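You operate a simulated robot arm through the tools that you are given. There is no shell and no other tool.

Carry out the task below with a simulated robot arm. There is one attempt and no reset: what you move stays moved.

## Task
Wipe the dust mark off the stock spool, then grease that patch.
Fine: blue rag first; orange brush, store tin; lid back on; rag and brush back. Set down upright: orange brush. A coat counts when it lies all over at full strength: go over it till it gets no stronger. What is to be rubbed or washed off counts as gone when no trace of it is left.
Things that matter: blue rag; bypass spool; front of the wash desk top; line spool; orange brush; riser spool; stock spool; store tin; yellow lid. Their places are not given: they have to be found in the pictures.

The check looks at the end state, three seconds after you hand in, the way a careful person would. Anything else that was tipped, shoved, dropped, spilled or broken makes it a failure. Lids that push on must go on centred and level and be pressed home; caps that screw on are set level and turned clockwise until they are tight.

## Robot
A 6-joint arm with a two-finger parallel gripper, fixed in place. Base frame: the origin is at the foot of the arm, x ahead of it, y to its left, z up. Readings come in m, degrees, newtons and seconds.
With the tool pointing down near the work surface it reaches from about 0.34 to 0.76 m from the base axis. Its first joint turns from -66.0 to 66.0 degrees. Payload 2.45 kg.
Tool frame: the origin (TCP) lies between the finger pads and is the grasp point; the fingertips stand 0.024 m ahead of it; z points along the fingers, y is the line along which they close. Largest opening 0.068 m; finger width 0.017, thickness 0.01; the body of the gripper, 0.04 by 0.07 m, starts 0.041 m behind the TCP.
Orientation is that of the tool frame in the base frame, as a unit quaternion [x, y, z, w]. With the fingers straight down and closing along the base's y, the tool's x points along the base's -x, its y along +y and its z along -z.

## Interface
- The arm moves only by the tool send_rows. Its arguments are lists of equal length, an entry for each row: "offset": the shift along the tool's x, y, z in m, a list of three; "angular": the turn, a rotation vector about the tool's x, y, z in degrees, a list of three; "grip": the opening in per cent of the stroke, from 0 (shut) to 100 (fully open). In form: {"offset": [[tx, ty, tz], ...], "angular": [[rx, ry, rz], ...], "grip": [grip, ...]}. A call has 1 to 20 rows; each row is the pose to reach, as a shift and turn from the pose commanded when the call began, along the tool's axes at that moment. A row lasts 0.2 s, in which the tool goes at most 0.05 m and 8.6 degrees; a call with a longer step from one row to the next is refused whole, and so is a gripper value outside its range. A pose out of reach is approached as far as the arm can. The call stops where the force on the tool passes 40 N (or 10 N more than at its start, if that is more) or the arm is blocked; 0.2 s more then pass. The fingers move at their own pace (about 0.108 m/s each) and stop on an object; they squeeze with about 33 N. The grip force told is the motor's: it shows also when the fingers shut on nothing. Time passes only in rows, and 0.2 s behind the last, so rows that repeat a pose let the fingers close. The reply holds the time, the measured pose of the TCP, the force on the tool along the base axes, the opening and the grip force, in the units named above and with some noise, with the torque about the TCP (base axes, N m) and any sound that the robot's microphone picked up.
- Cameras (640 x 400 px; columns grow to the right, rows downward): "scene" is fixed at [0.1833, 0.435, 1.4493]; the picture's right is [-0.61, -0.79, 0.00], its down [-0.50, 0.38, -0.78] and it looks along [0.62, -0.47, -0.63] (base axes); focal length 296 px, centre (320, 200). "wrist" rides on the gripper at [0.084, 0.011, -0.075] in the tool frame; the picture's right is [-0.13, 0.99, 0.00], its down [-0.60, -0.08, -0.79] and it looks along [-0.79, -0.10, 0.61] (tool axes); focal length 251 px, centre (320, 200).
- camera(camera): a new picture of that camera. The clock stands still meanwhile.
- point_at(camera, pixels): for up to 12 pixels [column, row] of the newest picture of that camera ("zoom" is the newest enlarged one), the place [x, y, z] in the base frame of the surface seen there, good to about 0.003 m, but the place of the scene camera against the robot may be out by one fixed shift of up to 0.018 m in any direction. The clock stands still meanwhile.
- zoom(camera, box): a new picture of the part [left, top, right, bottom] of that camera's present view, enlarged. The clock stands still meanwhile.
- job_done(): hands the job in; it is judged then, once.

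Open the gripper and draw the arm clear of the work before you hand the job in, unless the task says otherwise.

The tools are called after "Request:" by a JSON object that holds its "fn" and its "kwargs". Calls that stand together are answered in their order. send_rows: Moves the arm, as the interface text tells. Its arguments: {"type":"object","properties":{"offset":{"type":"array","items":{"type":"array","items":{"type":"number"}}},"angular":{"type":"array","items":{"type":"array","items":{"type":"number"}}},"grip":{"type":"array","items":{"type":"number"}}},"required":["offset","angular","grip"]} The other tools are called the same way: camera (camera) takes a picture; point_at (camera, pixels) gives the place of the surface under pixels of a picture; zoom (camera, box) takes an enlarged picture of a part of a camera's view; job_done () hands the job in.

At the start:

```text
clock: 0.0
ee_pos: [0.3812, 0.2121, 1.2366]
orientation: [0.001, 1.0, 0.001, 0.0]
wrist_force: [-0.8, -0.1, 0.2]
wrist_torque: [0.03, -0.01, 0.01]
grip_width: 0.0681
grasp_force: 0.1
```

scene: 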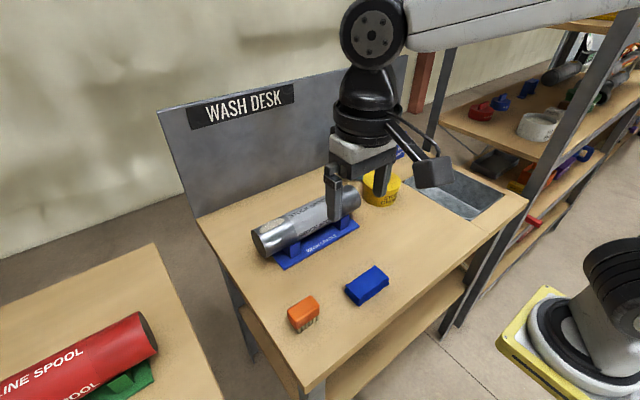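
wrist: 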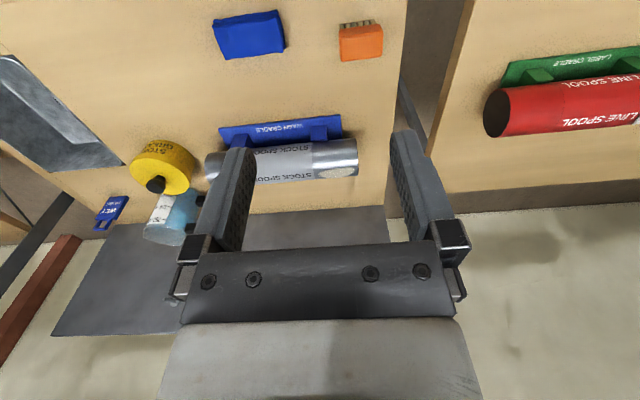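

I start by looking closer: the scene shows the stock spool around (305,220), the tin around (382,190), rag (367,285) and brush (303,313). I zoom both cameras.

Request:
{"fn": "zoom", "kwargs": {"camera": "scene", "box": [230, 150, 430, 275]}}

Request:
{"fn": "zoom", "kwargs": {"camera": "wrist", "box": [80, 100, 400, 300]}}

Request:
{"fn": "zoom", "kwargs": {"camera": "scene", "box": [260, 240, 420, 340]}}

```text
3.20 times, centred on (330, 212) of scene
```

zoom: 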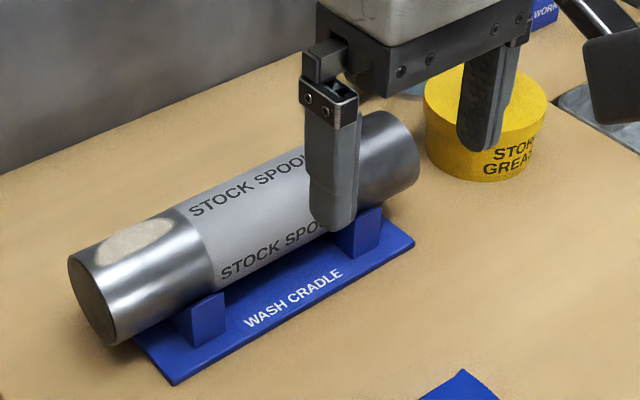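

```text
2.00 times, centred on (240, 200) of wrist
```

zoom: 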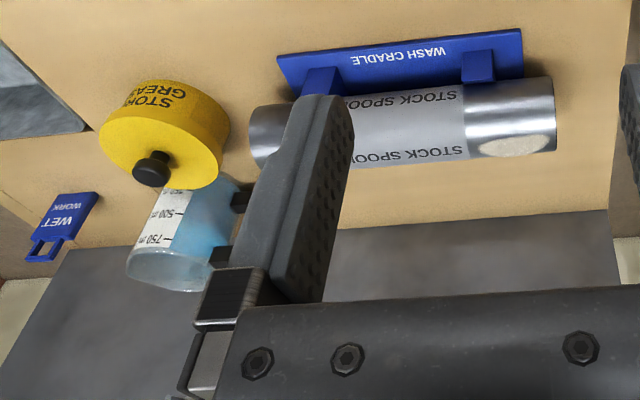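

```text
4.00 times, centred on (340, 290) of scene
```

zoom: 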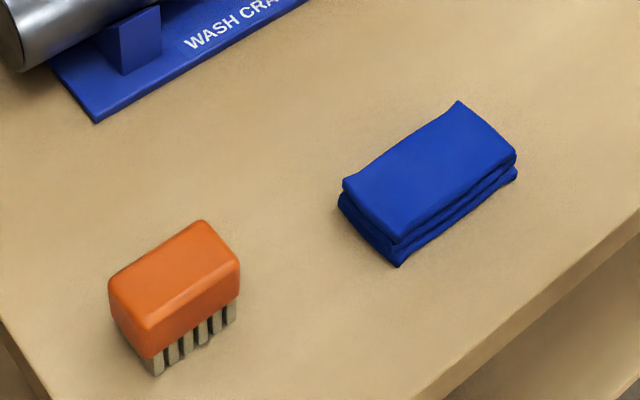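

The dust mark sits on the left end of the spool (scene about (272,227)). I read off the places of the key points from both cameras.

Request:
{"fn": "camera", "kwargs": {"camera": "scene"}}

Request:
{"fn": "camera", "kwargs": {"camera": "wrist"}}

Request:
{"fn": "point_at", "kwargs": {"camera": "wrist", "pixels": [[156, 184], [165, 155], [248, 35], [362, 43], [335, 172], [330, 150], [220, 160], [280, 130], [70, 110], [300, 60], [165, 225], [110, 212]]}}

Request:
{"fn": "point_at", "kwargs": {"camera": "scene", "pixels": [[272, 227], [262, 247], [303, 306], [367, 282], [320, 245], [382, 190], [340, 300], [430, 250], [300, 215], [350, 195], [460, 190], [230, 230]]}}

```text
taken
```

scene: 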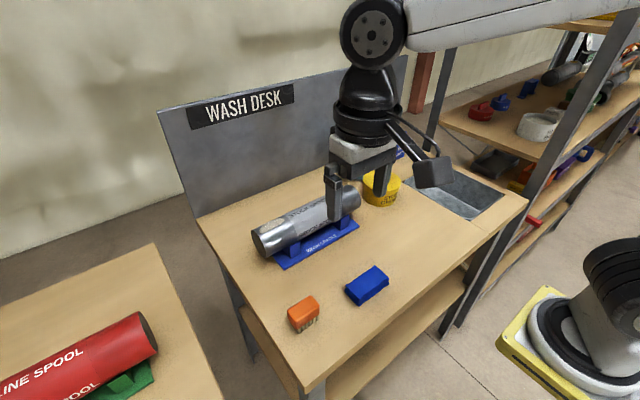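

```text
taken
```

wrist: 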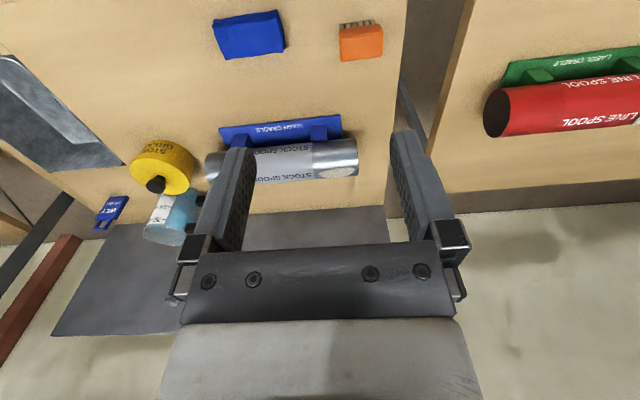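

```text
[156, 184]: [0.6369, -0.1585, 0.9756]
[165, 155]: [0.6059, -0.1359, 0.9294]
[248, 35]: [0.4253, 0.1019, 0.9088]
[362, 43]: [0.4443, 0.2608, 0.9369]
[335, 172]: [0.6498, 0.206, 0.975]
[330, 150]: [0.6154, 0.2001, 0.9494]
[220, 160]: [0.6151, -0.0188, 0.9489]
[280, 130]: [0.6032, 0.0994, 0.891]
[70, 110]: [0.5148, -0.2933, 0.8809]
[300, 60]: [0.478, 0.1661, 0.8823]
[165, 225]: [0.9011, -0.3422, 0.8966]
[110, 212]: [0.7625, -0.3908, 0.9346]
```

```text
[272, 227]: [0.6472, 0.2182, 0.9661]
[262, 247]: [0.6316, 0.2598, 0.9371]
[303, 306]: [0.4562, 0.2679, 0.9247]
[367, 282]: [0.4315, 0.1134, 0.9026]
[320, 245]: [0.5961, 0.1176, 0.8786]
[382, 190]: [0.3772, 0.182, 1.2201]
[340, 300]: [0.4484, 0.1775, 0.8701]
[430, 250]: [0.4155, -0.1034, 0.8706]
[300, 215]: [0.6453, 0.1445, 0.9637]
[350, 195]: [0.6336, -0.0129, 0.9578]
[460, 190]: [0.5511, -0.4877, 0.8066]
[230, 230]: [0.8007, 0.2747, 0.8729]
```

The table reads z≈0.882 by the wrist camera and 0.870 by the scene one (scene is shifted). I zoom the wrist view on rag and brush for their outlines.

Request:
{"fn": "zoom", "kwargs": {"camera": "wrist", "box": [200, 0, 400, 125]}}

```text
3.20 times, centred on (300, 62) of wrist
```

zoom: 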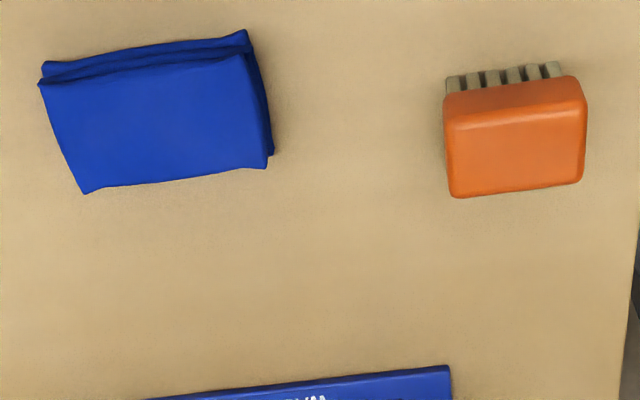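

I read the corner places of the rag (zoom px (45,85),(240,60),(265,165),(85,190)) and the brush body (450,120),(580,100),(578,180),(455,192).

Request:
{"fn": "point_at", "kwargs": {"camera": "zoom", "pixels": [[45, 88], [240, 60], [264, 162], [86, 188], [155, 125], [453, 122], [578, 103], [577, 175], [457, 190], [515, 150], [500, 80], [350, 200]]}}

```text
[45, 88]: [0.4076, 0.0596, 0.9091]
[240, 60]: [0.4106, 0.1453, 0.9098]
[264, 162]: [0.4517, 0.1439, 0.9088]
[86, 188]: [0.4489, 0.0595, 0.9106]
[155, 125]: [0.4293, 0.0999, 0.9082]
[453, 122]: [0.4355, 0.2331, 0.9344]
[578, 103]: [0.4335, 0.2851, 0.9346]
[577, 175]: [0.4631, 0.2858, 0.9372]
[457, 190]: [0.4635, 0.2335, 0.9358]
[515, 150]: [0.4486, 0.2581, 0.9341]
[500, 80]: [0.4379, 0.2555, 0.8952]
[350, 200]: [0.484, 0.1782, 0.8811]
```

The rag spans x 0.404–0.455, y 0.057–0.148, top z 0.909; the brush body spans x 0.433–0.465, y 0.231–0.288, top 0.935. I move nearer to the spool and tin for a better wrist look.

Request:
{"fn": "send_rows", "kwargs": {"offset": [[-0.02, -0.02, 0.027], [-0.04, -0.04, 0.054], [-0.06, -0.06, 0.081], [-0.08, -0.08, 0.108], [-0.1, -0.1, 0.137], [-0.1, -0.1, 0.137]], "angular": [[0, 0, 0], [0, 0, 0], [0, 0, 0], [0, 0, 0], [0, 0, 0], [0, 0, 0]], "grip": [100, 100, 100, 100, 100, 100]}}

Request:
{"fn": "camera", "kwargs": {"camera": "wrist"}}

Request:
{"fn": "camera", "kwargs": {"camera": "scene"}}

```text
clock: 1.4
ee_pos: [0.4808, 0.1128, 1.1016]
orientation: [-0.001, 1.0, 0.0, 0.0]
wrist_force: [-0.1, -0.4, 1.2]
wrist_torque: [0.03, 0.01, -0.03]
grip_width: 0.0681
grasp_force: 0.1
```

```text
taken
```

wrist: 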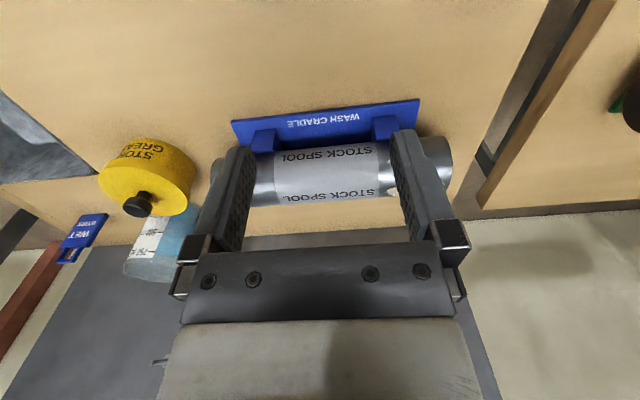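

```text
taken
```

scene: 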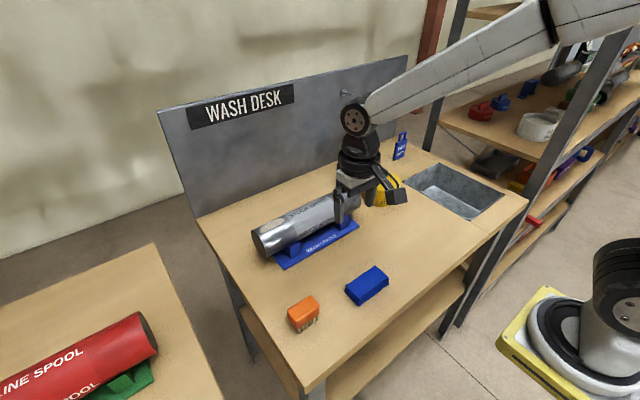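

The tin is visible at (147,177) with its knob at (137,205), the beaker right behind it. I zoom in and read points on it.

Request:
{"fn": "zoom", "kwargs": {"camera": "wrist", "box": [60, 110, 260, 290]}}

Request:
{"fn": "point_at", "kwargs": {"camera": "wrist", "pixels": [[137, 208], [110, 195], [180, 200], [147, 188], [120, 160], [185, 170], [150, 150], [150, 250], [100, 150], [340, 190], [340, 165], [435, 190]]}}

Request:
{"fn": "zoom", "kwargs": {"camera": "scene", "box": [230, 170, 370, 270]}}

```text
2.22 times, centred on (160, 200) of wrist
```

zoom: 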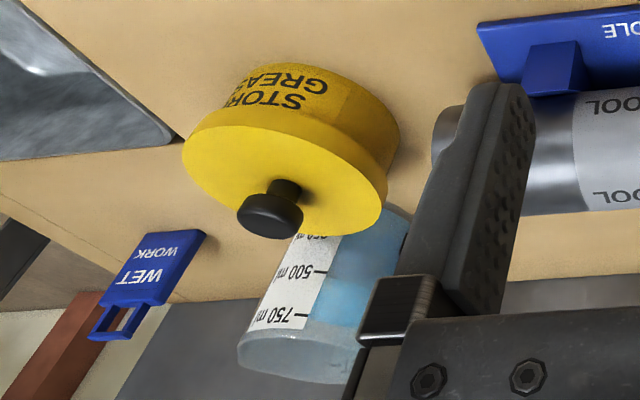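

```text
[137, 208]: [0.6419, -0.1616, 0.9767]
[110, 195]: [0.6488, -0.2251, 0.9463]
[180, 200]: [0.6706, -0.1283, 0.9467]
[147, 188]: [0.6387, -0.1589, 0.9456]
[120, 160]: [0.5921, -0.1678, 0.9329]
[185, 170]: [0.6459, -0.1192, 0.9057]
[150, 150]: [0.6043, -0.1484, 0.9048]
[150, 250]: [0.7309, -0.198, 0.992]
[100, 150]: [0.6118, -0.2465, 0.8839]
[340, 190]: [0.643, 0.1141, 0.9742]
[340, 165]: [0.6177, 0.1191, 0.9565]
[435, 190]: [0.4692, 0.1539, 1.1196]
```

```text
4.00 times, centred on (300, 220) of scene
```

zoom: 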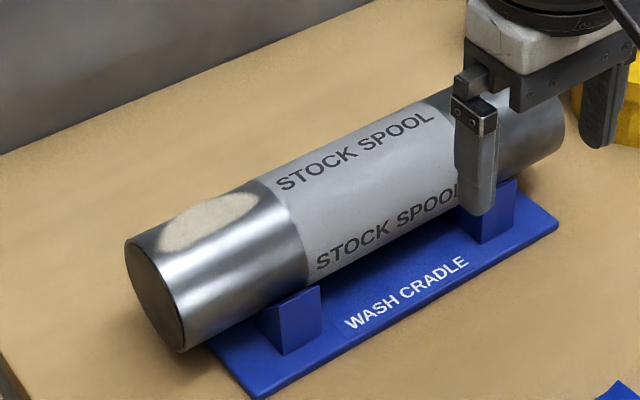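

Lid top is z≈0.946, knob top ≈0.977, around (0.642,-0.162). Next I move over the dust mark and tilt the tool so that the camera looks down on it.

Request:
{"fn": "send_rows", "kwargs": {"offset": [[-0.016, 0.025, -0.006], [-0.032, 0.05, -0.012], [-0.048, 0.075, -0.018], [-0.064, 0.1, -0.025], [-0.064, 0.1, -0.025]], "angular": [[0, 5, 0], [0, 10, 0], [0, 15, 0], [0, 20, 0], [0, 20, 0]], "grip": [100, 100, 100, 100, 100]}}

Request:
{"fn": "camera", "kwargs": {"camera": "wrist"}}

```text
clock: 2.6
ee_pos: [0.5447, 0.2102, 1.1236]
orientation: [0.0, 0.985, 0.0, -0.175]
wrist_force: [-0.8, -0.7, 0.0]
wrist_torque: [-0.01, -0.03, -0.01]
grip_width: 0.0679
grasp_force: 0.1
```

```text
taken
```

wrist: 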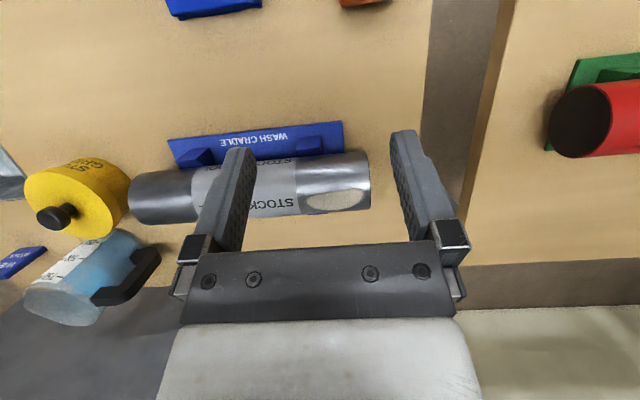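

The mark shows at about (338,201). I zoom there and read points over the mark and across the spool.

Request:
{"fn": "zoom", "kwargs": {"camera": "wrist", "box": [260, 140, 400, 230]}}

Request:
{"fn": "point_at", "kwargs": {"camera": "wrist", "pixels": [[338, 160], [338, 170], [338, 180], [338, 190], [338, 200], [338, 208], [304, 203], [367, 197], [270, 190], [165, 195], [160, 180], [130, 197]]}}

```text
4.44 times, centred on (330, 185) of wrist
```

zoom: 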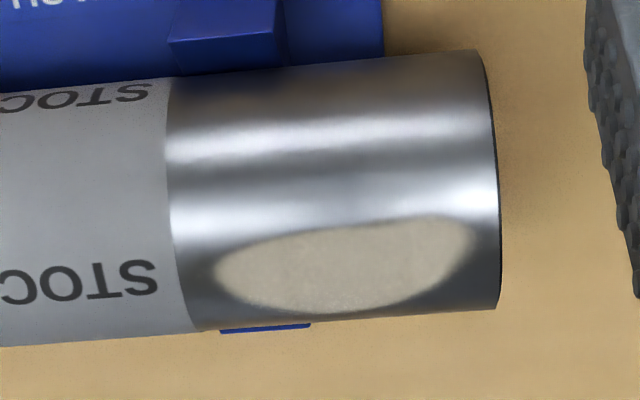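

```text
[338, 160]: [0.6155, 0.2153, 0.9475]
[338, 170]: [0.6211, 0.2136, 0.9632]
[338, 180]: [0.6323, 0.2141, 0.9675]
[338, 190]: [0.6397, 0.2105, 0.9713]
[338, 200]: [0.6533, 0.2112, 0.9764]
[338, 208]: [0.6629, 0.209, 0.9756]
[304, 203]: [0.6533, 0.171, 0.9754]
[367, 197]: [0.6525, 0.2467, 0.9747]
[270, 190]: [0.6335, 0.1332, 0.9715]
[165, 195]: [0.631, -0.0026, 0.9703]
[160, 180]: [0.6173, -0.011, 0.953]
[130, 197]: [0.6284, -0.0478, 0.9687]
```

Fitting the points gives the spool axis at x≈0.655, z≈0.937, radius≈0.04; the mark spans y≈0.168–0.24 and about -18° to +42° around the top. Next I level the tool and move above the rag at (0.430,0.102).

Request:
{"fn": "send_rows", "kwargs": {"offset": [[0.021, -0.027, 0.026], [0.042, -0.054, 0.0525], [0.063, -0.081, 0.079], [0.084, -0.108, 0.105], [0.084, -0.108, 0.105]], "angular": [[0, -5, 0], [0, -10, 0], [0, -15, 0], [0, -20, 0], [0, -20, 0]], "grip": [100, 100, 100, 100, 100]}}

```text
clock: 3.8
ee_pos: [0.4306, 0.1033, 1.053]
orientation: [0.0, 1.0, -0.001, 0.001]
wrist_force: [0.2, -0.4, 0.4]
wrist_torque: [0.0, -0.01, 0.02]
grip_width: 0.0682
grasp_force: 0.2
```

The tool is level above the rag. I turn it -88° about its axis so that the fingers close across the rag's 0.05 m side, then check the view.

Request:
{"fn": "send_rows", "kwargs": {"offset": [[0, 0, 0], [0, 0, 0], [0, 0, 0], [0, 0, 0], [0, 0, 0], [0, 0, 0], [0, 0, 0], [0, 0, 0], [0, 0, 0], [0, 0, 0], [0, 0, 0], [0, 0, 0]], "angular": [[0, 0, -8], [0, 0, -16], [0, 0, -24], [0, 0, -32], [0, 0, -40], [0, 0, -48], [0, 0, -56], [0, 0, -64], [0, 0, -72], [0, 0, -80], [0, 0, -88], [0, 0, -88]], "grip": [100, 100, 100, 100, 100, 100, 100, 100, 100, 100, 100, 100]}}

Request:
{"fn": "camera", "kwargs": {"camera": "wrist"}}

Request:
{"fn": "camera", "kwargs": {"camera": "scene"}}

```text
clock: 6.4
ee_pos: [0.4311, 0.1042, 1.0547]
orientation: [-0.696, 0.718, 0.0, 0.0]
wrist_force: [0.5, -0.4, -0.6]
wrist_torque: [-0.02, 0.0, 0.0]
grip_width: 0.068
grasp_force: 0.1
```

```text
taken
```

wrist: 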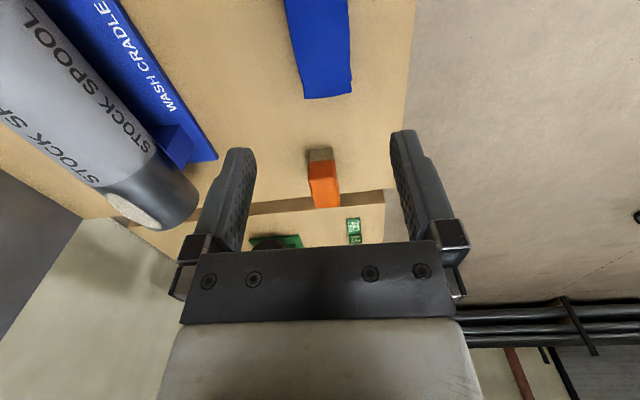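

```text
taken
```

scene: 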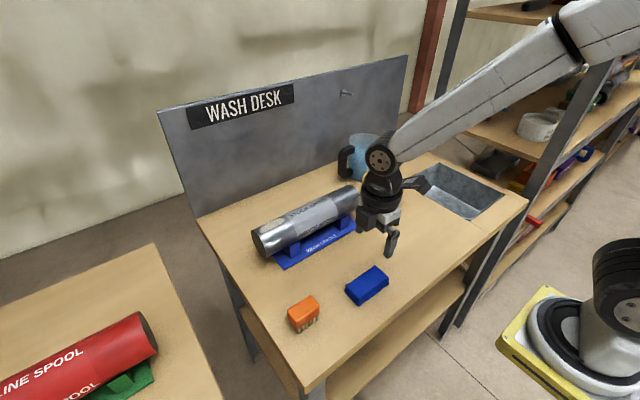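

The rag shows at (318,50) between the fingers. I check its edges in this view before lowering.

Request:
{"fn": "point_at", "kwargs": {"camera": "wrist", "pixels": [[292, 20], [347, 20], [304, 90], [349, 88], [320, 50], [298, 60], [350, 60], [322, 185], [310, 172], [336, 170], [380, 60]]}}

Request:
{"fn": "zoom", "kwargs": {"camera": "wrist", "box": [260, 0, 400, 220]}}

```text
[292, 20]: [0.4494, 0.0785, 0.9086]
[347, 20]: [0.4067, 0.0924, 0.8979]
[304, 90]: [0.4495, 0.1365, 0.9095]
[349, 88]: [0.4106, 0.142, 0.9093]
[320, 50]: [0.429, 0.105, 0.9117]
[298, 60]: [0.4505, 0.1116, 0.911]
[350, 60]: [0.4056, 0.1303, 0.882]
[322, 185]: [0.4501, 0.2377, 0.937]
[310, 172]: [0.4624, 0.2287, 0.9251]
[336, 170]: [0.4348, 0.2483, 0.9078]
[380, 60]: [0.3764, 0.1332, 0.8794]
```

```text
1.82 times, centred on (330, 110) of wrist
```

zoom: 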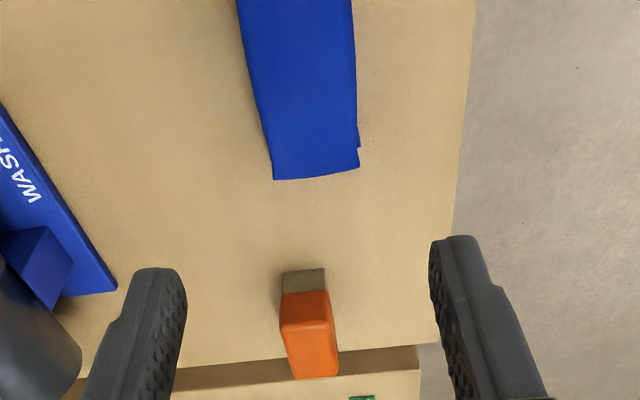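

Rag centre (0.429,0.102), sides at x 0.405–0.4525. I lower so that the fingertips stand about 1 cm above the table beside the rag, then close.

Request:
{"fn": "send_rows", "kwargs": {"offset": [[0.002, 0.002, 0.04], [0.002, 0.002, 0.08], [0.002, 0.002, 0.11], [0.002, 0.002, 0.126], [0.002, 0.002, 0.138], [0.002, 0.002, 0.138]], "angular": [[0, 0, 0], [0, 0, 0], [0, 0, 0], [0, 0, 0], [0, 0, 0], [0, 0, 0]], "grip": [100, 100, 100, 100, 100, 100]}}

Request:
{"fn": "zoom", "kwargs": {"camera": "scene", "box": [280, 190, 460, 320]}}

Request:
{"fn": "camera", "kwargs": {"camera": "wrist"}}

```text
clock: 7.8
ee_pos: [0.429, 0.103, 0.9146]
orientation: [-0.695, 0.719, 0.0, 0.0]
wrist_force: [0.3, 0.0, 0.5]
wrist_torque: [0.02, 0.02, -0.04]
grip_width: 0.0682
grasp_force: 0.1
```

```text
3.08 times, centred on (370, 255) of scene
```

zoom: 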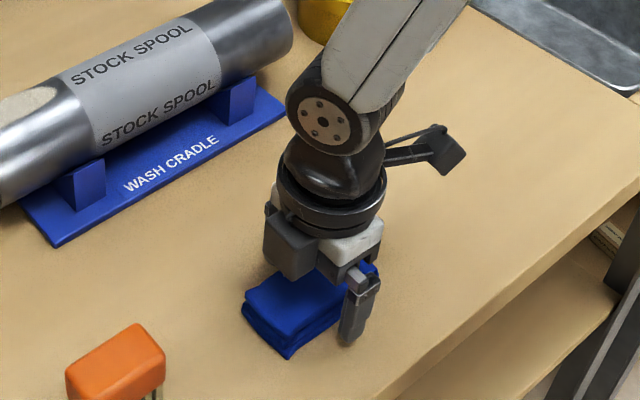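

```text
taken
```

wrist: 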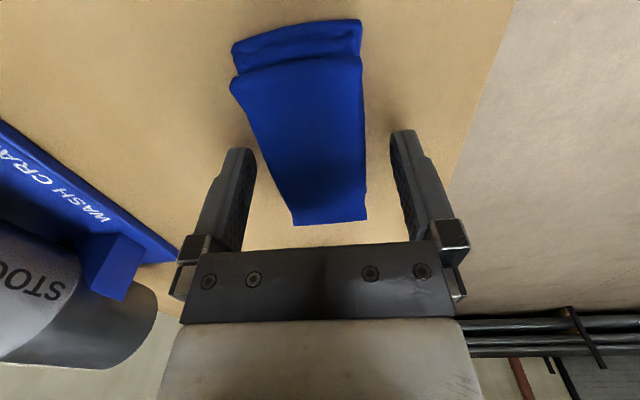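

The rag lies centred between the fingers. I close the gripper and let it settle.

Request:
{"fn": "send_rows", "kwargs": {"offset": [[0, 0, 0], [0, 0, 0], [0, 0, 0], [0, 0, 0]], "angular": [[0, 0, 0], [0, 0, 0], [0, 0, 0], [0, 0, 0]], "grip": [0, 0, 0, 0]}}

Request:
{"fn": "camera", "kwargs": {"camera": "wrist"}}

```text
clock: 8.8
ee_pos: [0.4285, 0.1034, 0.9148]
orientation: [-0.695, 0.719, 0.0, 0.0]
wrist_force: [0.9, 0.2, -0.9]
wrist_torque: [0.01, 0.02, -0.01]
grip_width: 0.0496
grasp_force: 32.7
```

```text
taken
```

wrist: 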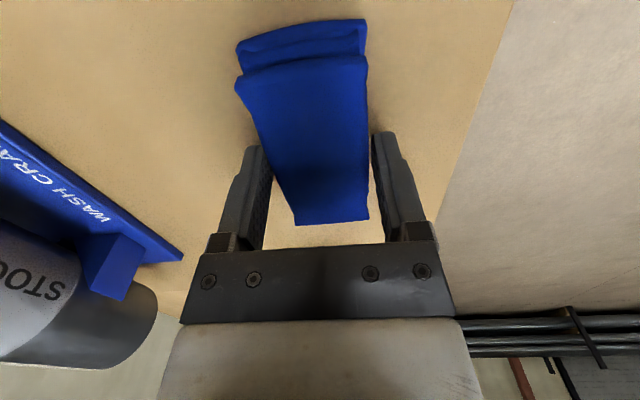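

The rag is gripped (width 0.0496, 33 N); its place was TCP (0.4285,0.1034,0.9148). I lift it straight up and square the yaw.

Request:
{"fn": "send_rows", "kwargs": {"offset": [[0, 0, -0.02], [0, 0, -0.05], [0, 0, -0.09], [0, 0, -0.13], [0, 0, -0.16], [0, 0, -0.16]], "angular": [[0, 0, 0], [0, 0, 0], [0, 0, 0], [0, 0, -1], [0, 0, -2.1], [0, 0, -2.1]], "grip": [0, 0, 0, 0, 0, 0]}}

Request:
{"fn": "camera", "kwargs": {"camera": "wrist"}}

Request:
{"fn": "camera", "kwargs": {"camera": "scene"}}

```text
clock: 10.2
ee_pos: [0.4272, 0.1021, 1.0753]
orientation: [0.709, -0.706, 0.0, 0.0]
wrist_force: [-1.1, -0.1, -0.9]
wrist_torque: [0.01, 0.02, 0.0]
grip_width: 0.0494
grasp_force: 33.4
```

```text
taken
```

wrist: 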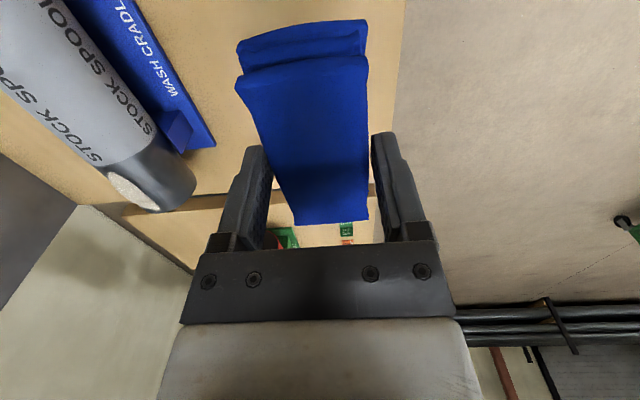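

```text
taken
```

scene: 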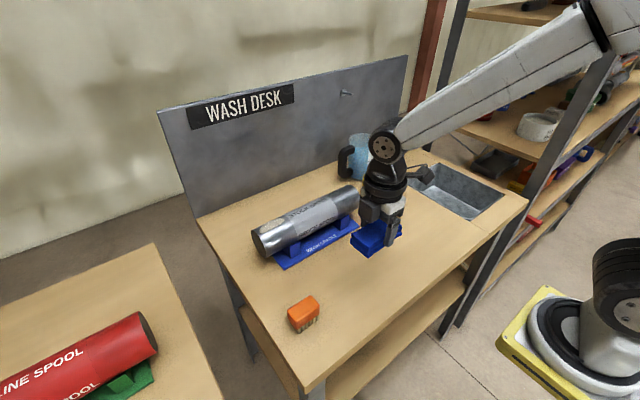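

The rag is lifted cleanly. I carry it above the mark at about (0.67,0.205), tilting 12° to match the mark's middle.

Request:
{"fn": "send_rows", "kwargs": {"offset": [[-0.017, -0.041, 0], [-0.034, -0.082, 0], [-0.051, -0.123, 0], [-0.068, -0.164, 0.005], [-0.085, -0.205, 0.01], [-0.103, -0.243, 0.015], [-0.103, -0.243, 0.015]], "angular": [[0, 0, 0], [0, 0, 0], [-3, 0, 0], [-6, 0, 0], [-9, 0, 0], [-12, 0, 0], [-12, 0, 0]], "grip": [0, 0, 0, 0, 0, 0, 0]}}

Request:
{"fn": "camera", "kwargs": {"camera": "wrist"}}

Request:
{"fn": "zoom", "kwargs": {"camera": "scene", "box": [220, 140, 380, 270]}}

```text
clock: 11.8
ee_pos: [0.6716, 0.2063, 1.0584]
orientation: [0.704, -0.703, -0.074, 0.075]
wrist_force: [1.2, -0.1, -1.0]
wrist_torque: [-0.01, -0.01, -0.03]
grip_width: 0.0489
grasp_force: 33.0
```

```text
taken
```

wrist: 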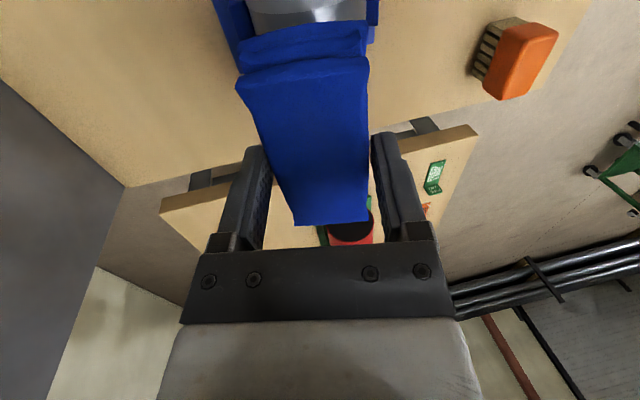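

```text
3.08 times, centred on (300, 205) of scene
```

zoom: 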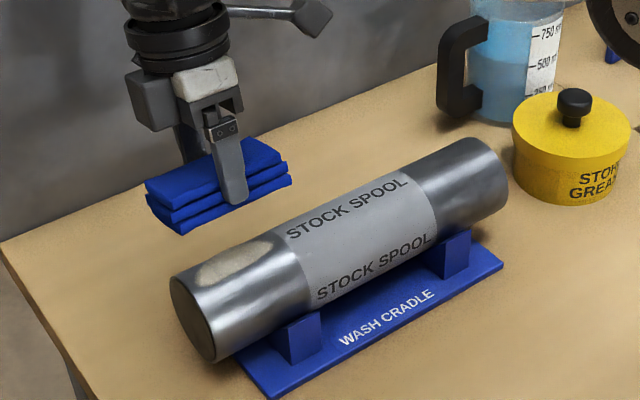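

The mark is clearly seen under and beside the rag (scene zoom (235,265)). I lower along the tool axis towards the spool, centring on the contact line, and watch the force.

Request:
{"fn": "send_rows", "kwargs": {"offset": [[0, -0.005, 0.02], [0, -0.009, 0.035], [0, -0.009, 0.042], [0, -0.009, 0.045], [0, -0.009, 0.045]], "angular": [[0, 0, 0], [0, 0, 0], [0, 0, 0], [0, 0, 0], [0, 0, 0]], "grip": [0, 0, 0, 0, 0]}}

Request:
{"fn": "zoom", "kwargs": {"camera": "scene", "box": [220, 140, 380, 270]}}

```text
clock: 13.0
ee_pos: [0.6685, 0.2066, 1.0167]
orientation: [0.705, -0.702, -0.073, 0.073]
wrist_force: [0.0, 0.6, 0.1]
wrist_torque: [0.01, 0.01, -0.02]
grip_width: 0.0495
grasp_force: 32.9
```

```text
3.08 times, centred on (300, 205) of scene
```

zoom: 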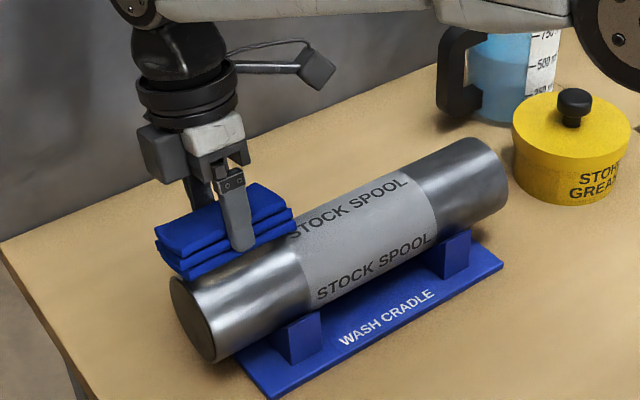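

No contact force yet (TCP z 1.0167). I go down in small steps.

Request:
{"fn": "send_rows", "kwargs": {"offset": [[0, 0, 0.002], [0, 0, 0.004], [0, 0, 0.004]], "angular": [[0, 0, 0], [0, 0, 0], [0, 0, 0]], "grip": [0, 0, 0]}}

```text
clock: 13.8
ee_pos: [0.6696, 0.2054, 1.0126]
orientation: [0.704, -0.703, -0.074, 0.073]
wrist_force: [-0.1, 0.0, -1.3]
wrist_torque: [-0.02, -0.01, 0.01]
grip_width: 0.0492
grasp_force: 32.6
```

Request:
{"fn": "send_rows", "kwargs": {"offset": [[0, 0, 0.002], [0, 0, 0.003], [0, 0, 0.003]], "angular": [[0, 0, 0], [0, 0, 0], [0, 0, 0]], "grip": [0, 0, 0]}}

```text
clock: 14.6
ee_pos: [0.6683, 0.2067, 1.0085]
orientation: [0.703, -0.703, -0.072, 0.074]
wrist_force: [0.0, 0.7, -0.7]
wrist_torque: [0.05, -0.03, 0.01]
grip_width: 0.0491
grasp_force: 33.0
```

Still no contact at z 1.0085 (force about 0); I step down a further 2–3 mm.

Request:
{"fn": "send_rows", "kwargs": {"offset": [[0, 0, 0.001], [0, 0, 0.002], [0, 0, 0.003], [0, 0, 0.003]], "angular": [[0, 0, 0], [0, 0, 0], [0, 0, 0], [0, 0, 0]], "grip": [0, 0, 0, 0]}}

Request:
{"fn": "zoom", "kwargs": {"camera": "scene", "box": [220, 140, 380, 270]}}

```text
clock: 15.6
ee_pos: [0.6682, 0.2058, 1.0065]
orientation: [0.704, -0.703, -0.075, 0.073]
wrist_force: [0.3, 0.1, 8.6]
wrist_torque: [-0.01, 0.06, 0.0]
grip_width: 0.0491
grasp_force: 33.6
```

```text
3.08 times, centred on (300, 205) of scene
```

zoom: 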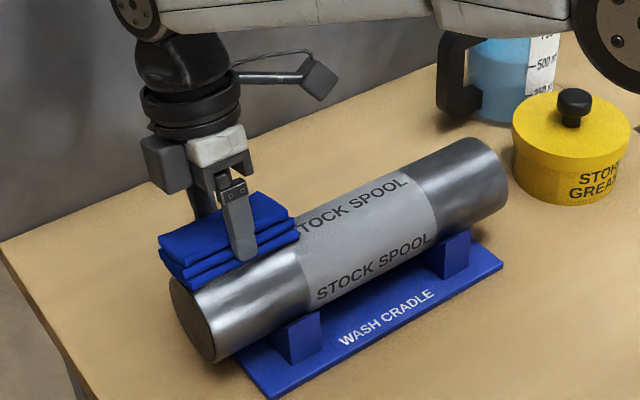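

Contact with about 8.6 N. I rub to and fro along the spool (±15 mm) and lift a little to look.

Request:
{"fn": "send_rows", "kwargs": {"offset": [[0.015, 0, 0], [-0.015, 0, 0], [0.015, 0, 0], [-0.015, 0, 0], [0.015, 0, 0], [-0.015, 0, 0], [0.015, 0, 0], [-0.015, 0, 0], [0, 0, 0], [0, 0, 0]], "angular": [[0, 0, 0], [0, 0, 0], [0, 0, 0], [0, 0, 0], [0, 0, 0], [0, 0, 0], [0, 0, 0], [0, 0, 0], [0, 0, 0], [0, 0, 0]], "grip": [0, 0, 0, 0, 0, 0, 0, 0, 0, 0]}}

Request:
{"fn": "zoom", "kwargs": {"camera": "scene", "box": [220, 140, 380, 270]}}

```text
clock: 17.8
ee_pos: [0.6691, 0.2059, 1.0057]
orientation: [0.705, -0.702, -0.073, 0.073]
wrist_force: [1.6, 4.3, 8.5]
wrist_torque: [0.09, 0.06, -0.06]
grip_width: 0.0492
grasp_force: 33.3
```

```text
3.08 times, centred on (300, 205) of scene
```

zoom: 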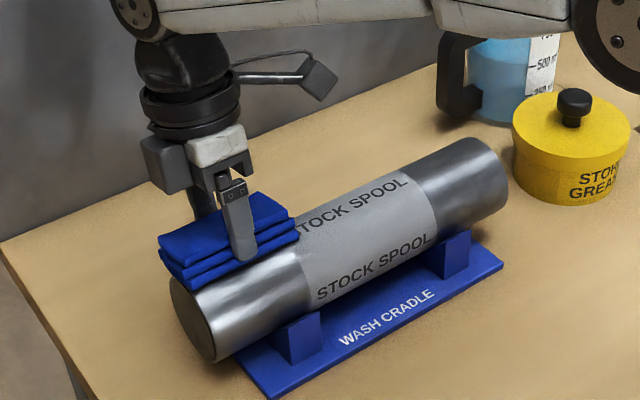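

The spool stayed put. I lift the rag 7 cm to see what the strokes did to the mark.

Request:
{"fn": "send_rows", "kwargs": {"offset": [[0, 0, -0.03], [0, 0, -0.06], [0, -0.02, -0.1], [0, -0.02, -0.1]], "angular": [[0, 0, 0], [0, 0, 0], [0, 0, 0], [0, 0, 0]], "grip": [0, 0, 0, 0]}}

Request:
{"fn": "zoom", "kwargs": {"camera": "scene", "box": [230, 190, 330, 270]}}

```text
clock: 18.8
ee_pos: [0.6939, 0.1992, 1.0983]
orientation: [0.704, -0.703, -0.075, 0.074]
wrist_force: [0.9, -0.1, -0.6]
wrist_torque: [0.02, 0.03, -0.02]
grip_width: 0.0491
grasp_force: 33.0
out of reach, approached as far as the arm can: row 3, 4
```

```text
5.00 times, centred on (280, 230) of scene
```

zoom: 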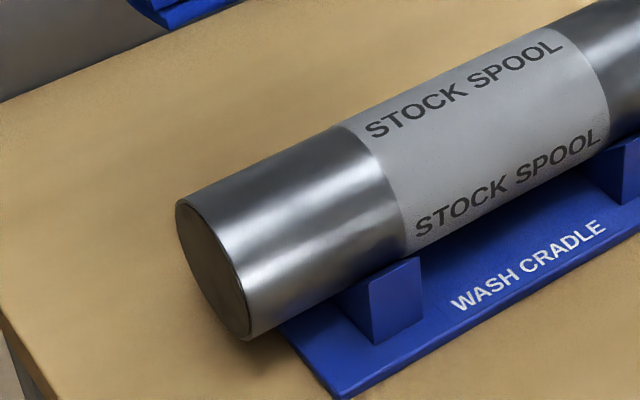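

From the scene camera the mark looks gone. I zoom in harder for faint traces, especially near the far silhouette.

Request:
{"fn": "zoom", "kwargs": {"camera": "scene", "box": [250, 205, 300, 240]}}

Request:
{"fn": "camera", "kwargs": {"camera": "wrist"}}

```text
11.43 times, centred on (275, 222) of scene
```

zoom: 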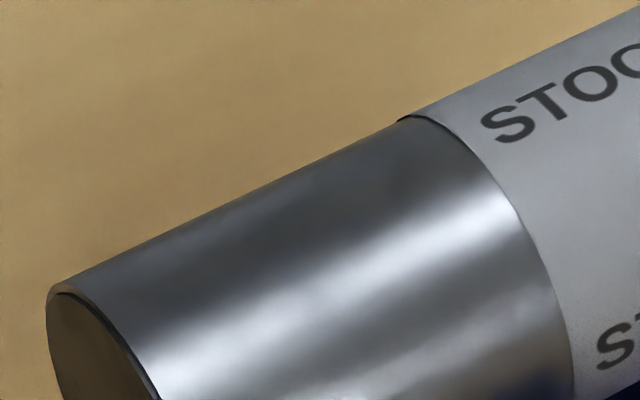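

```text
taken
```

wrist: 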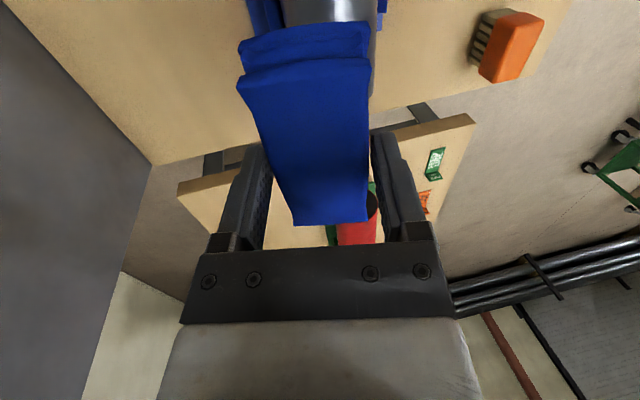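

Nothing visible remains, but I want extra strokes at other tilts to be sure of the edges. First I step back within reach and read the pose.

Request:
{"fn": "send_rows", "kwargs": {"offset": [[0, 0.01, 0.02], [0, 0.02, 0.04], [0, 0.02, 0.04]], "angular": [[0, 0, 0], [0, 0, 0], [0, 0, 0]], "grip": [0, 0, 0]}}

```text
clock: 19.6
ee_pos: [0.6667, 0.1995, 1.0627]
orientation: [0.705, -0.702, -0.073, 0.074]
wrist_force: [0.6, -0.5, 0.3]
wrist_torque: [-0.03, 0.02, 0.01]
grip_width: 0.0492
grasp_force: 32.5
```

The pose reads (0.6667,0.1995,1.0627). I try a second rub further round the back at 20° tilt, first stopping about 1.5 cm short of the spool.

Request:
{"fn": "send_rows", "kwargs": {"offset": [[-0.003, -0.014, 0.01], [-0.006, -0.0275, 0.025], [-0.006, -0.0275, 0.0393], [-0.006, -0.0275, 0.0393]], "angular": [[-4, 0, 0], [-8, 0, 0], [-8, 0, 0], [-8, 0, 0]], "grip": [0, 0, 0, 0]}}

```text
clock: 20.6
ee_pos: [0.6783, 0.2037, 1.0162]
orientation: [0.697, -0.696, -0.122, 0.123]
wrist_force: [0.4, 0.3, -0.7]
wrist_torque: [0.01, 0.03, 0.02]
grip_width: 0.0489
grasp_force: 33.0
out of reach, approached as far as the arm can: row 2, 3, 4
```

The reach limit holds x at 0.678, still fine: the contact line is only 5 mm off the rag's middle. I press on along the tool axis in small steps.

Request:
{"fn": "send_rows", "kwargs": {"offset": [[0, 0, 0.005], [0, 0, 0.009], [0, 0, 0.011], [0, 0, 0.013], [0, 0, 0.013]], "angular": [[0, 0, 0], [0, 0, 0], [0, 0, 0], [0, 0, 0], [0, 0, 0]], "grip": [0, 0, 0, 0, 0]}}

```text
clock: 21.8
ee_pos: [0.6737, 0.204, 1.0057]
orientation: [0.698, -0.695, -0.122, 0.123]
wrist_force: [-0.7, 0.2, -0.5]
wrist_torque: [0.02, 0.02, 0.02]
grip_width: 0.0491
grasp_force: 32.7
```

No force yet at z 1.0057; I step on 4 mm.

Request:
{"fn": "send_rows", "kwargs": {"offset": [[0, 0, 0.0015], [0, 0, 0.003], [0, 0, 0.004], [0, 0, 0.004]], "angular": [[0, 0, 0], [0, 0, 0], [0, 0, 0], [0, 0, 0]], "grip": [0, 0, 0, 0]}}

```text
clock: 22.8
ee_pos: [0.6735, 0.2034, 1.0051]
orientation: [0.697, -0.696, -0.121, 0.121]
wrist_force: [8.7, -2.1, 19.7]
wrist_torque: [-0.15, 0.05, 0.07]
grip_width: 0.0492
grasp_force: 33.3
```

Contact at about 21 N, a bit much; I ease back 2 mm and rub along the spool.

Request:
{"fn": "send_rows", "kwargs": {"offset": [[0, 0, -0.002], [0.008, 0, -0.002], [0.016, 0, -0.002], [0, 0, -0.002], [-0.016, 0, -0.002], [0, 0, -0.002], [0.016, 0, -0.002], [0, 0, -0.002], [-0.016, 0, -0.002], [0, 0, -0.002], [0.016, 0, -0.002], [0, 0, -0.002], [-0.016, 0, -0.002], [0, 0, -0.002], [0, 0, -0.002]], "angular": [[0, 0, 0], [0, 0, 0], [0, 0, 0], [0, 0, 0], [0, 0, 0], [0, 0, 0], [0, 0, 0], [0, 0, 0], [0, 0, 0], [0, 0, 0], [0, 0, 0], [0, 0, 0], [0, 0, 0], [0, 0, 0], [0, 0, 0]], "grip": [0, 0, 0, 0, 0, 0, 0, 0, 0, 0, 0, 0, 0, 0, 0]}}

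```text
clock: 26.0
ee_pos: [0.6725, 0.205, 1.0033]
orientation: [0.698, -0.695, -0.123, 0.122]
wrist_force: [3.4, 7.1, 14.3]
wrist_torque: [0.16, 0.13, -0.06]
grip_width: 0.049
grasp_force: 33.2
```

I lift off, bring the tool upright over the top of the spool and rub there too, to cover the front edge of the mark.

Request:
{"fn": "send_rows", "kwargs": {"offset": [[0, 0, -0.015], [0, 0.01, -0.02], [0, 0.018, -0.018], [0, 0.0235, -0.0135], [0, 0.0235, -0.0135]], "angular": [[0, 0, 0], [7, 0, 0], [14, 0, 0], [20, 0, 0], [20, 0, 0]], "grip": [0, 0, 0, 0, 0]}}

Request:
{"fn": "zoom", "kwargs": {"camera": "scene", "box": [220, 140, 380, 270]}}

```text
clock: 27.2
ee_pos: [0.6564, 0.203, 1.0241]
orientation: [0.708, -0.706, 0.0, -0.001]
wrist_force: [0.7, -0.7, -1.1]
wrist_torque: [-0.03, -0.03, 0.02]
grip_width: 0.0491
grasp_force: 33.5
```

```text
3.08 times, centred on (300, 205) of scene
```

zoom: 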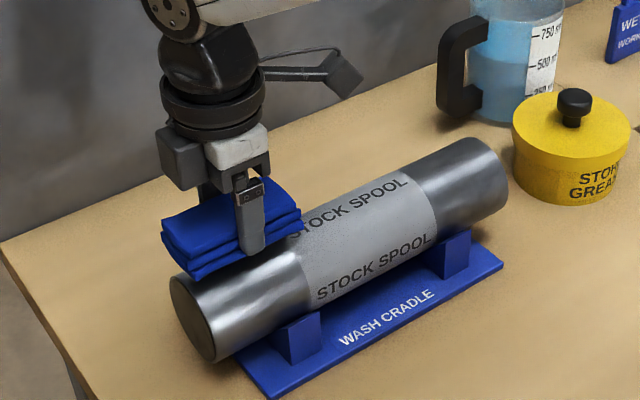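

Upright and 1.5 cm over the top. I lower to light contact.

Request:
{"fn": "send_rows", "kwargs": {"offset": [[0, 0, 0.008], [0, 0, 0.014], [0, 0, 0.017], [0, 0, 0.019], [0, 0, 0.019]], "angular": [[0, 0, 0], [0, 0, 0], [0, 0, 0], [0, 0, 0], [0, 0, 0]], "grip": [0, 0, 0, 0, 0]}}

```text
clock: 28.4
ee_pos: [0.6559, 0.2052, 1.0074]
orientation: [0.709, -0.706, 0.0, -0.002]
wrist_force: [-6.7, -0.8, 20.4]
wrist_torque: [-0.22, 0.29, -0.04]
grip_width: 0.0489
grasp_force: 33.2
```

Contact at 20 N; I ease off 3 mm and rub along the spool at this tilt and at -8°.

Request:
{"fn": "send_rows", "kwargs": {"offset": [[0, 0, -0.003], [0.008, 0, -0.003], [0.016, 0, -0.003], [0, 0, -0.003], [-0.016, 0, -0.003], [0, 0, -0.003], [0.016, 0, -0.003], [0, 0, -0.003], [-0.016, 0, -0.003], [0, 0.005, -0.003], [0.016, 0.01, -0.003], [0, 0.01, -0.003], [-0.016, 0.01, -0.003], [0, 0.01, -0.003], [0.016, 0.01, -0.003], [0, 0.01, -0.003], [-0.016, 0.01, -0.003], [0, 0.01, -0.003], [0, 0.01, -0.02], [0, 0.01, -0.05]], "angular": [[0, 0, 0], [0, 0, 0], [0, 0, 0], [0, 0, 0], [0, 0, 0], [0, 0, 0], [0, 0, 0], [0, 0, 0], [0, 0, 0], [4, 0, 0], [8, 0, 0], [8, 0, 0], [8, 0, 0], [8, 0, 0], [8, 0, 0], [8, 0, 0], [8, 0, 0], [8, 0, 0], [8, 0, 0], [8, 0, 0]], "grip": [0, 0, 0, 0, 0, 0, 0, 0, 0, 0, 0, 0, 0, 0, 0, 0, 0, 0, 0, 0]}}

Request:
{"fn": "zoom", "kwargs": {"camera": "scene", "box": [220, 140, 380, 270]}}

```text
clock: 32.6
ee_pos: [0.6466, 0.2048, 1.0557]
orientation: [0.706, -0.705, 0.05, -0.049]
wrist_force: [0.4, -1.0, -0.2]
wrist_torque: [-0.02, -0.03, 0.0]
grip_width: 0.0489
grasp_force: 32.6
```

```text
3.08 times, centred on (300, 205) of scene
```

zoom: 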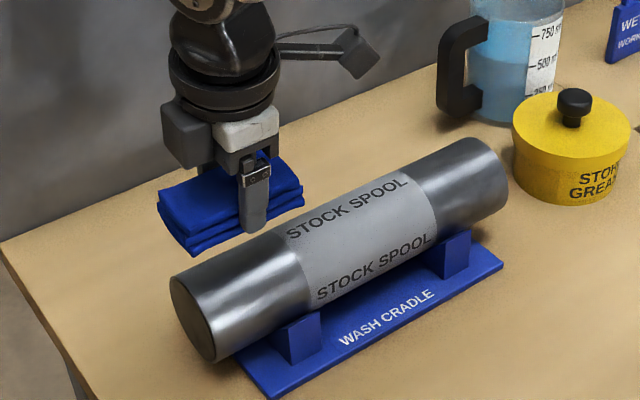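

The mark is gone in this view and the spool has not shifted. I carry the rag back above its old place.

Request:
{"fn": "send_rows", "kwargs": {"offset": [[0.015, 0.033, -0.005], [0.032, 0.07, -0.005], [0.05, 0.108, -0.005], [0.068, 0.146, -0.005], [0.085, 0.184, -0.005], [0.1014, 0.2194, -0.0046], [0.1014, 0.2194, -0.0046]], "angular": [[-2, 0, 0], [-4, 0, 0], [-6, 0, 0], [-8, 0, 0], [-8, 0, 0], [-8, 0, 0], [-8, 0, 0]], "grip": [0, 0, 0, 0, 0, 0, 0]}}

```text
clock: 34.2
ee_pos: [0.4284, 0.1023, 1.0306]
orientation: [0.708, -0.706, 0.0, 0.0]
wrist_force: [0.1, -0.4, -0.2]
wrist_torque: [-0.01, 0.06, 0.0]
grip_width: 0.0491
grasp_force: 33.3
```

Above the rag's old place. I turn back the 2° and lower to just over the table, then feel for contact.

Request:
{"fn": "send_rows", "kwargs": {"offset": [[0, -0.001, 0.035], [0, -0.001, 0.07], [0, -0.001, 0.1], [0, -0.001, 0.111], [0, -0.001, 0.111]], "angular": [[0, 0, 1], [0, 0, 2.1], [0, 0, 2.1], [0, 0, 2.1], [0, 0, 2.1]], "grip": [0, 0, 0, 0, 0]}}

Request:
{"fn": "zoom", "kwargs": {"camera": "scene", "box": [280, 190, 460, 320]}}

```text
clock: 35.4
ee_pos: [0.4288, 0.1028, 0.9187]
orientation: [-0.695, 0.719, 0.0, 0.0]
wrist_force: [0.4, -0.3, -0.1]
wrist_torque: [0.0, 0.02, 0.0]
grip_width: 0.0491
grasp_force: 33.2
```

```text
3.08 times, centred on (370, 255) of scene
```

zoom: 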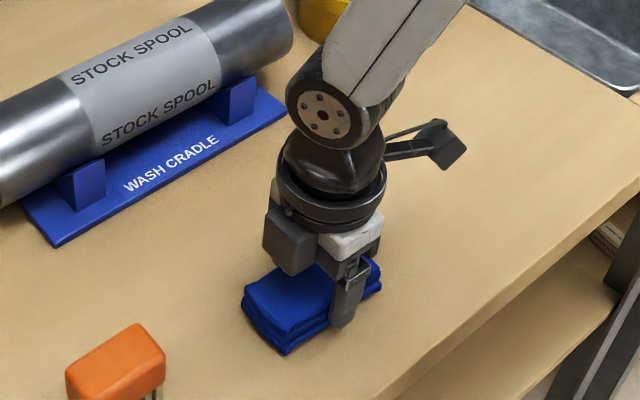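

The rag hovers about 4 mm over its place with no contact yet. I lower the last few millimetres.

Request:
{"fn": "send_rows", "kwargs": {"offset": [[0, 0, 0.002], [0, 0, 0.004], [0, 0, 0.005], [0, 0, 0.005]], "angular": [[0, 0, 0], [0, 0, 0], [0, 0, 0], [0, 0, 0]], "grip": [0, 0, 0, 0]}}

```text
clock: 36.4
ee_pos: [0.429, 0.1018, 0.914]
orientation: [-0.695, 0.719, 0.001, 0.0]
wrist_force: [-1.6, -2.8, 7.3]
wrist_torque: [0.02, -0.02, -0.01]
grip_width: 0.0494
grasp_force: 32.9
```

The rag touches the table (7 N). I open the gripper and rise straight up.

Request:
{"fn": "send_rows", "kwargs": {"offset": [[0, 0, -0.001], [0, 0, -0.001], [0, 0, -0.001], [0, 0, -0.001], [0, 0, -0.03], [0, 0, -0.07], [0, 0, -0.12], [0, 0, -0.12]], "angular": [[0, 0, 0], [0, 0, 0], [0, 0, 0], [0, 0, 0], [0, 0, 0], [0, 0, 0], [0, 0, 0], [0, 0, 0]], "grip": [100, 100, 100, 100, 100, 100, 100, 100]}}

Request:
{"fn": "camera", "kwargs": {"camera": "wrist"}}

Request:
{"fn": "camera", "kwargs": {"camera": "scene"}}

```text
clock: 38.2
ee_pos: [0.4283, 0.1029, 1.0367]
orientation: [-0.695, 0.719, -0.001, -0.001]
wrist_force: [0.1, -0.7, 0.5]
wrist_torque: [0.01, 0.02, 0.0]
grip_width: 0.0677
grasp_force: 0.0
```

```text
taken
```

wrist: 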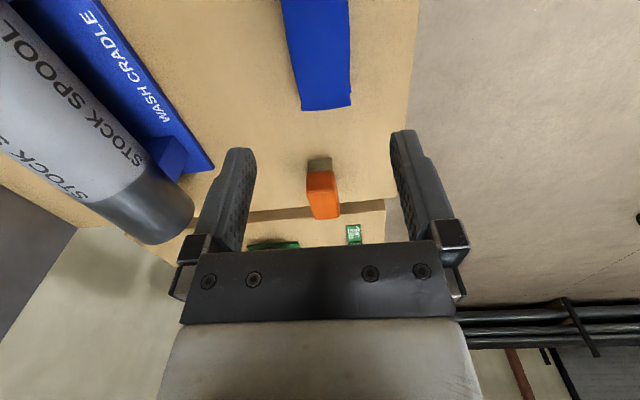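

```text
taken
```

scene: 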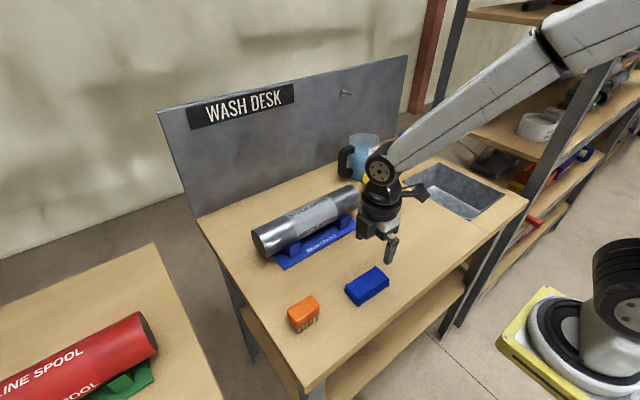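

The rag is back on its spot. I move the open hand above and behind the spool to inspect the back of the mark's place with the wrist camera.

Request:
{"fn": "send_rows", "kwargs": {"offset": [[0, 0, -0.04], [-0.003, -0.04, -0.06], [-0.006, -0.085, -0.06], [-0.009, -0.13, -0.06], [-0.013, -0.175, -0.06], [-0.016, -0.215, -0.06], [-0.019, -0.25, -0.06], [-0.019, -0.25, -0.06]], "angular": [[0, 0, 0], [0, 0, 0], [0, 0, 0], [0, 0, 0], [0, 0, 0], [0, 0, 0], [0, 0, -2.1], [0, 0, -2.1]], "grip": [100, 100, 100, 100, 100, 100, 100, 100]}}

Request:
{"fn": "camera", "kwargs": {"camera": "wrist"}}

```text
clock: 40.0
ee_pos: [0.6783, 0.1125, 1.0941]
orientation: [0.708, -0.706, -0.001, 0.0]
wrist_force: [0.7, -0.1, 0.1]
wrist_torque: [0.01, 0.0, -0.02]
grip_width: 0.0682
grasp_force: 0.0
```

```text
taken
```

wrist: 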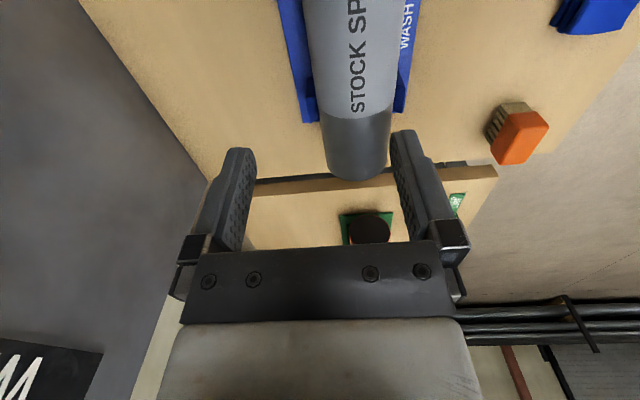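

Request:
{"fn": "zoom", "kwargs": {"camera": "wrist", "box": [300, 90, 412, 190]}}

Request:
{"fn": "point_at", "kwargs": {"camera": "wrist", "pixels": [[330, 120], [345, 120], [360, 120], [375, 120], [388, 120], [350, 50], [330, 50], [380, 50], [340, 165], [360, 178], [355, 150], [515, 125]]}}

```text
4.00 times, centred on (356, 140) of wrist
```

zoom: 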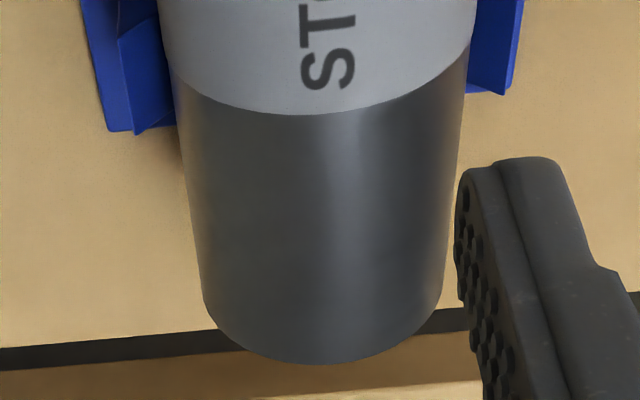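

```text
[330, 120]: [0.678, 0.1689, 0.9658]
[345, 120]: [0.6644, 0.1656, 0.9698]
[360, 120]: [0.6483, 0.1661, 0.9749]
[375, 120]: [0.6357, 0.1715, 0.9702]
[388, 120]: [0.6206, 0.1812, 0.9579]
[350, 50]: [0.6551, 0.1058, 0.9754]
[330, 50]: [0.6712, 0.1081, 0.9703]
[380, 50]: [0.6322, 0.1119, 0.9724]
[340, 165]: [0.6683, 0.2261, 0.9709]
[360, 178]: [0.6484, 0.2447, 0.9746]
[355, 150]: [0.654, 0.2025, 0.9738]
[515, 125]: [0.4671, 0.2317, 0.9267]
```

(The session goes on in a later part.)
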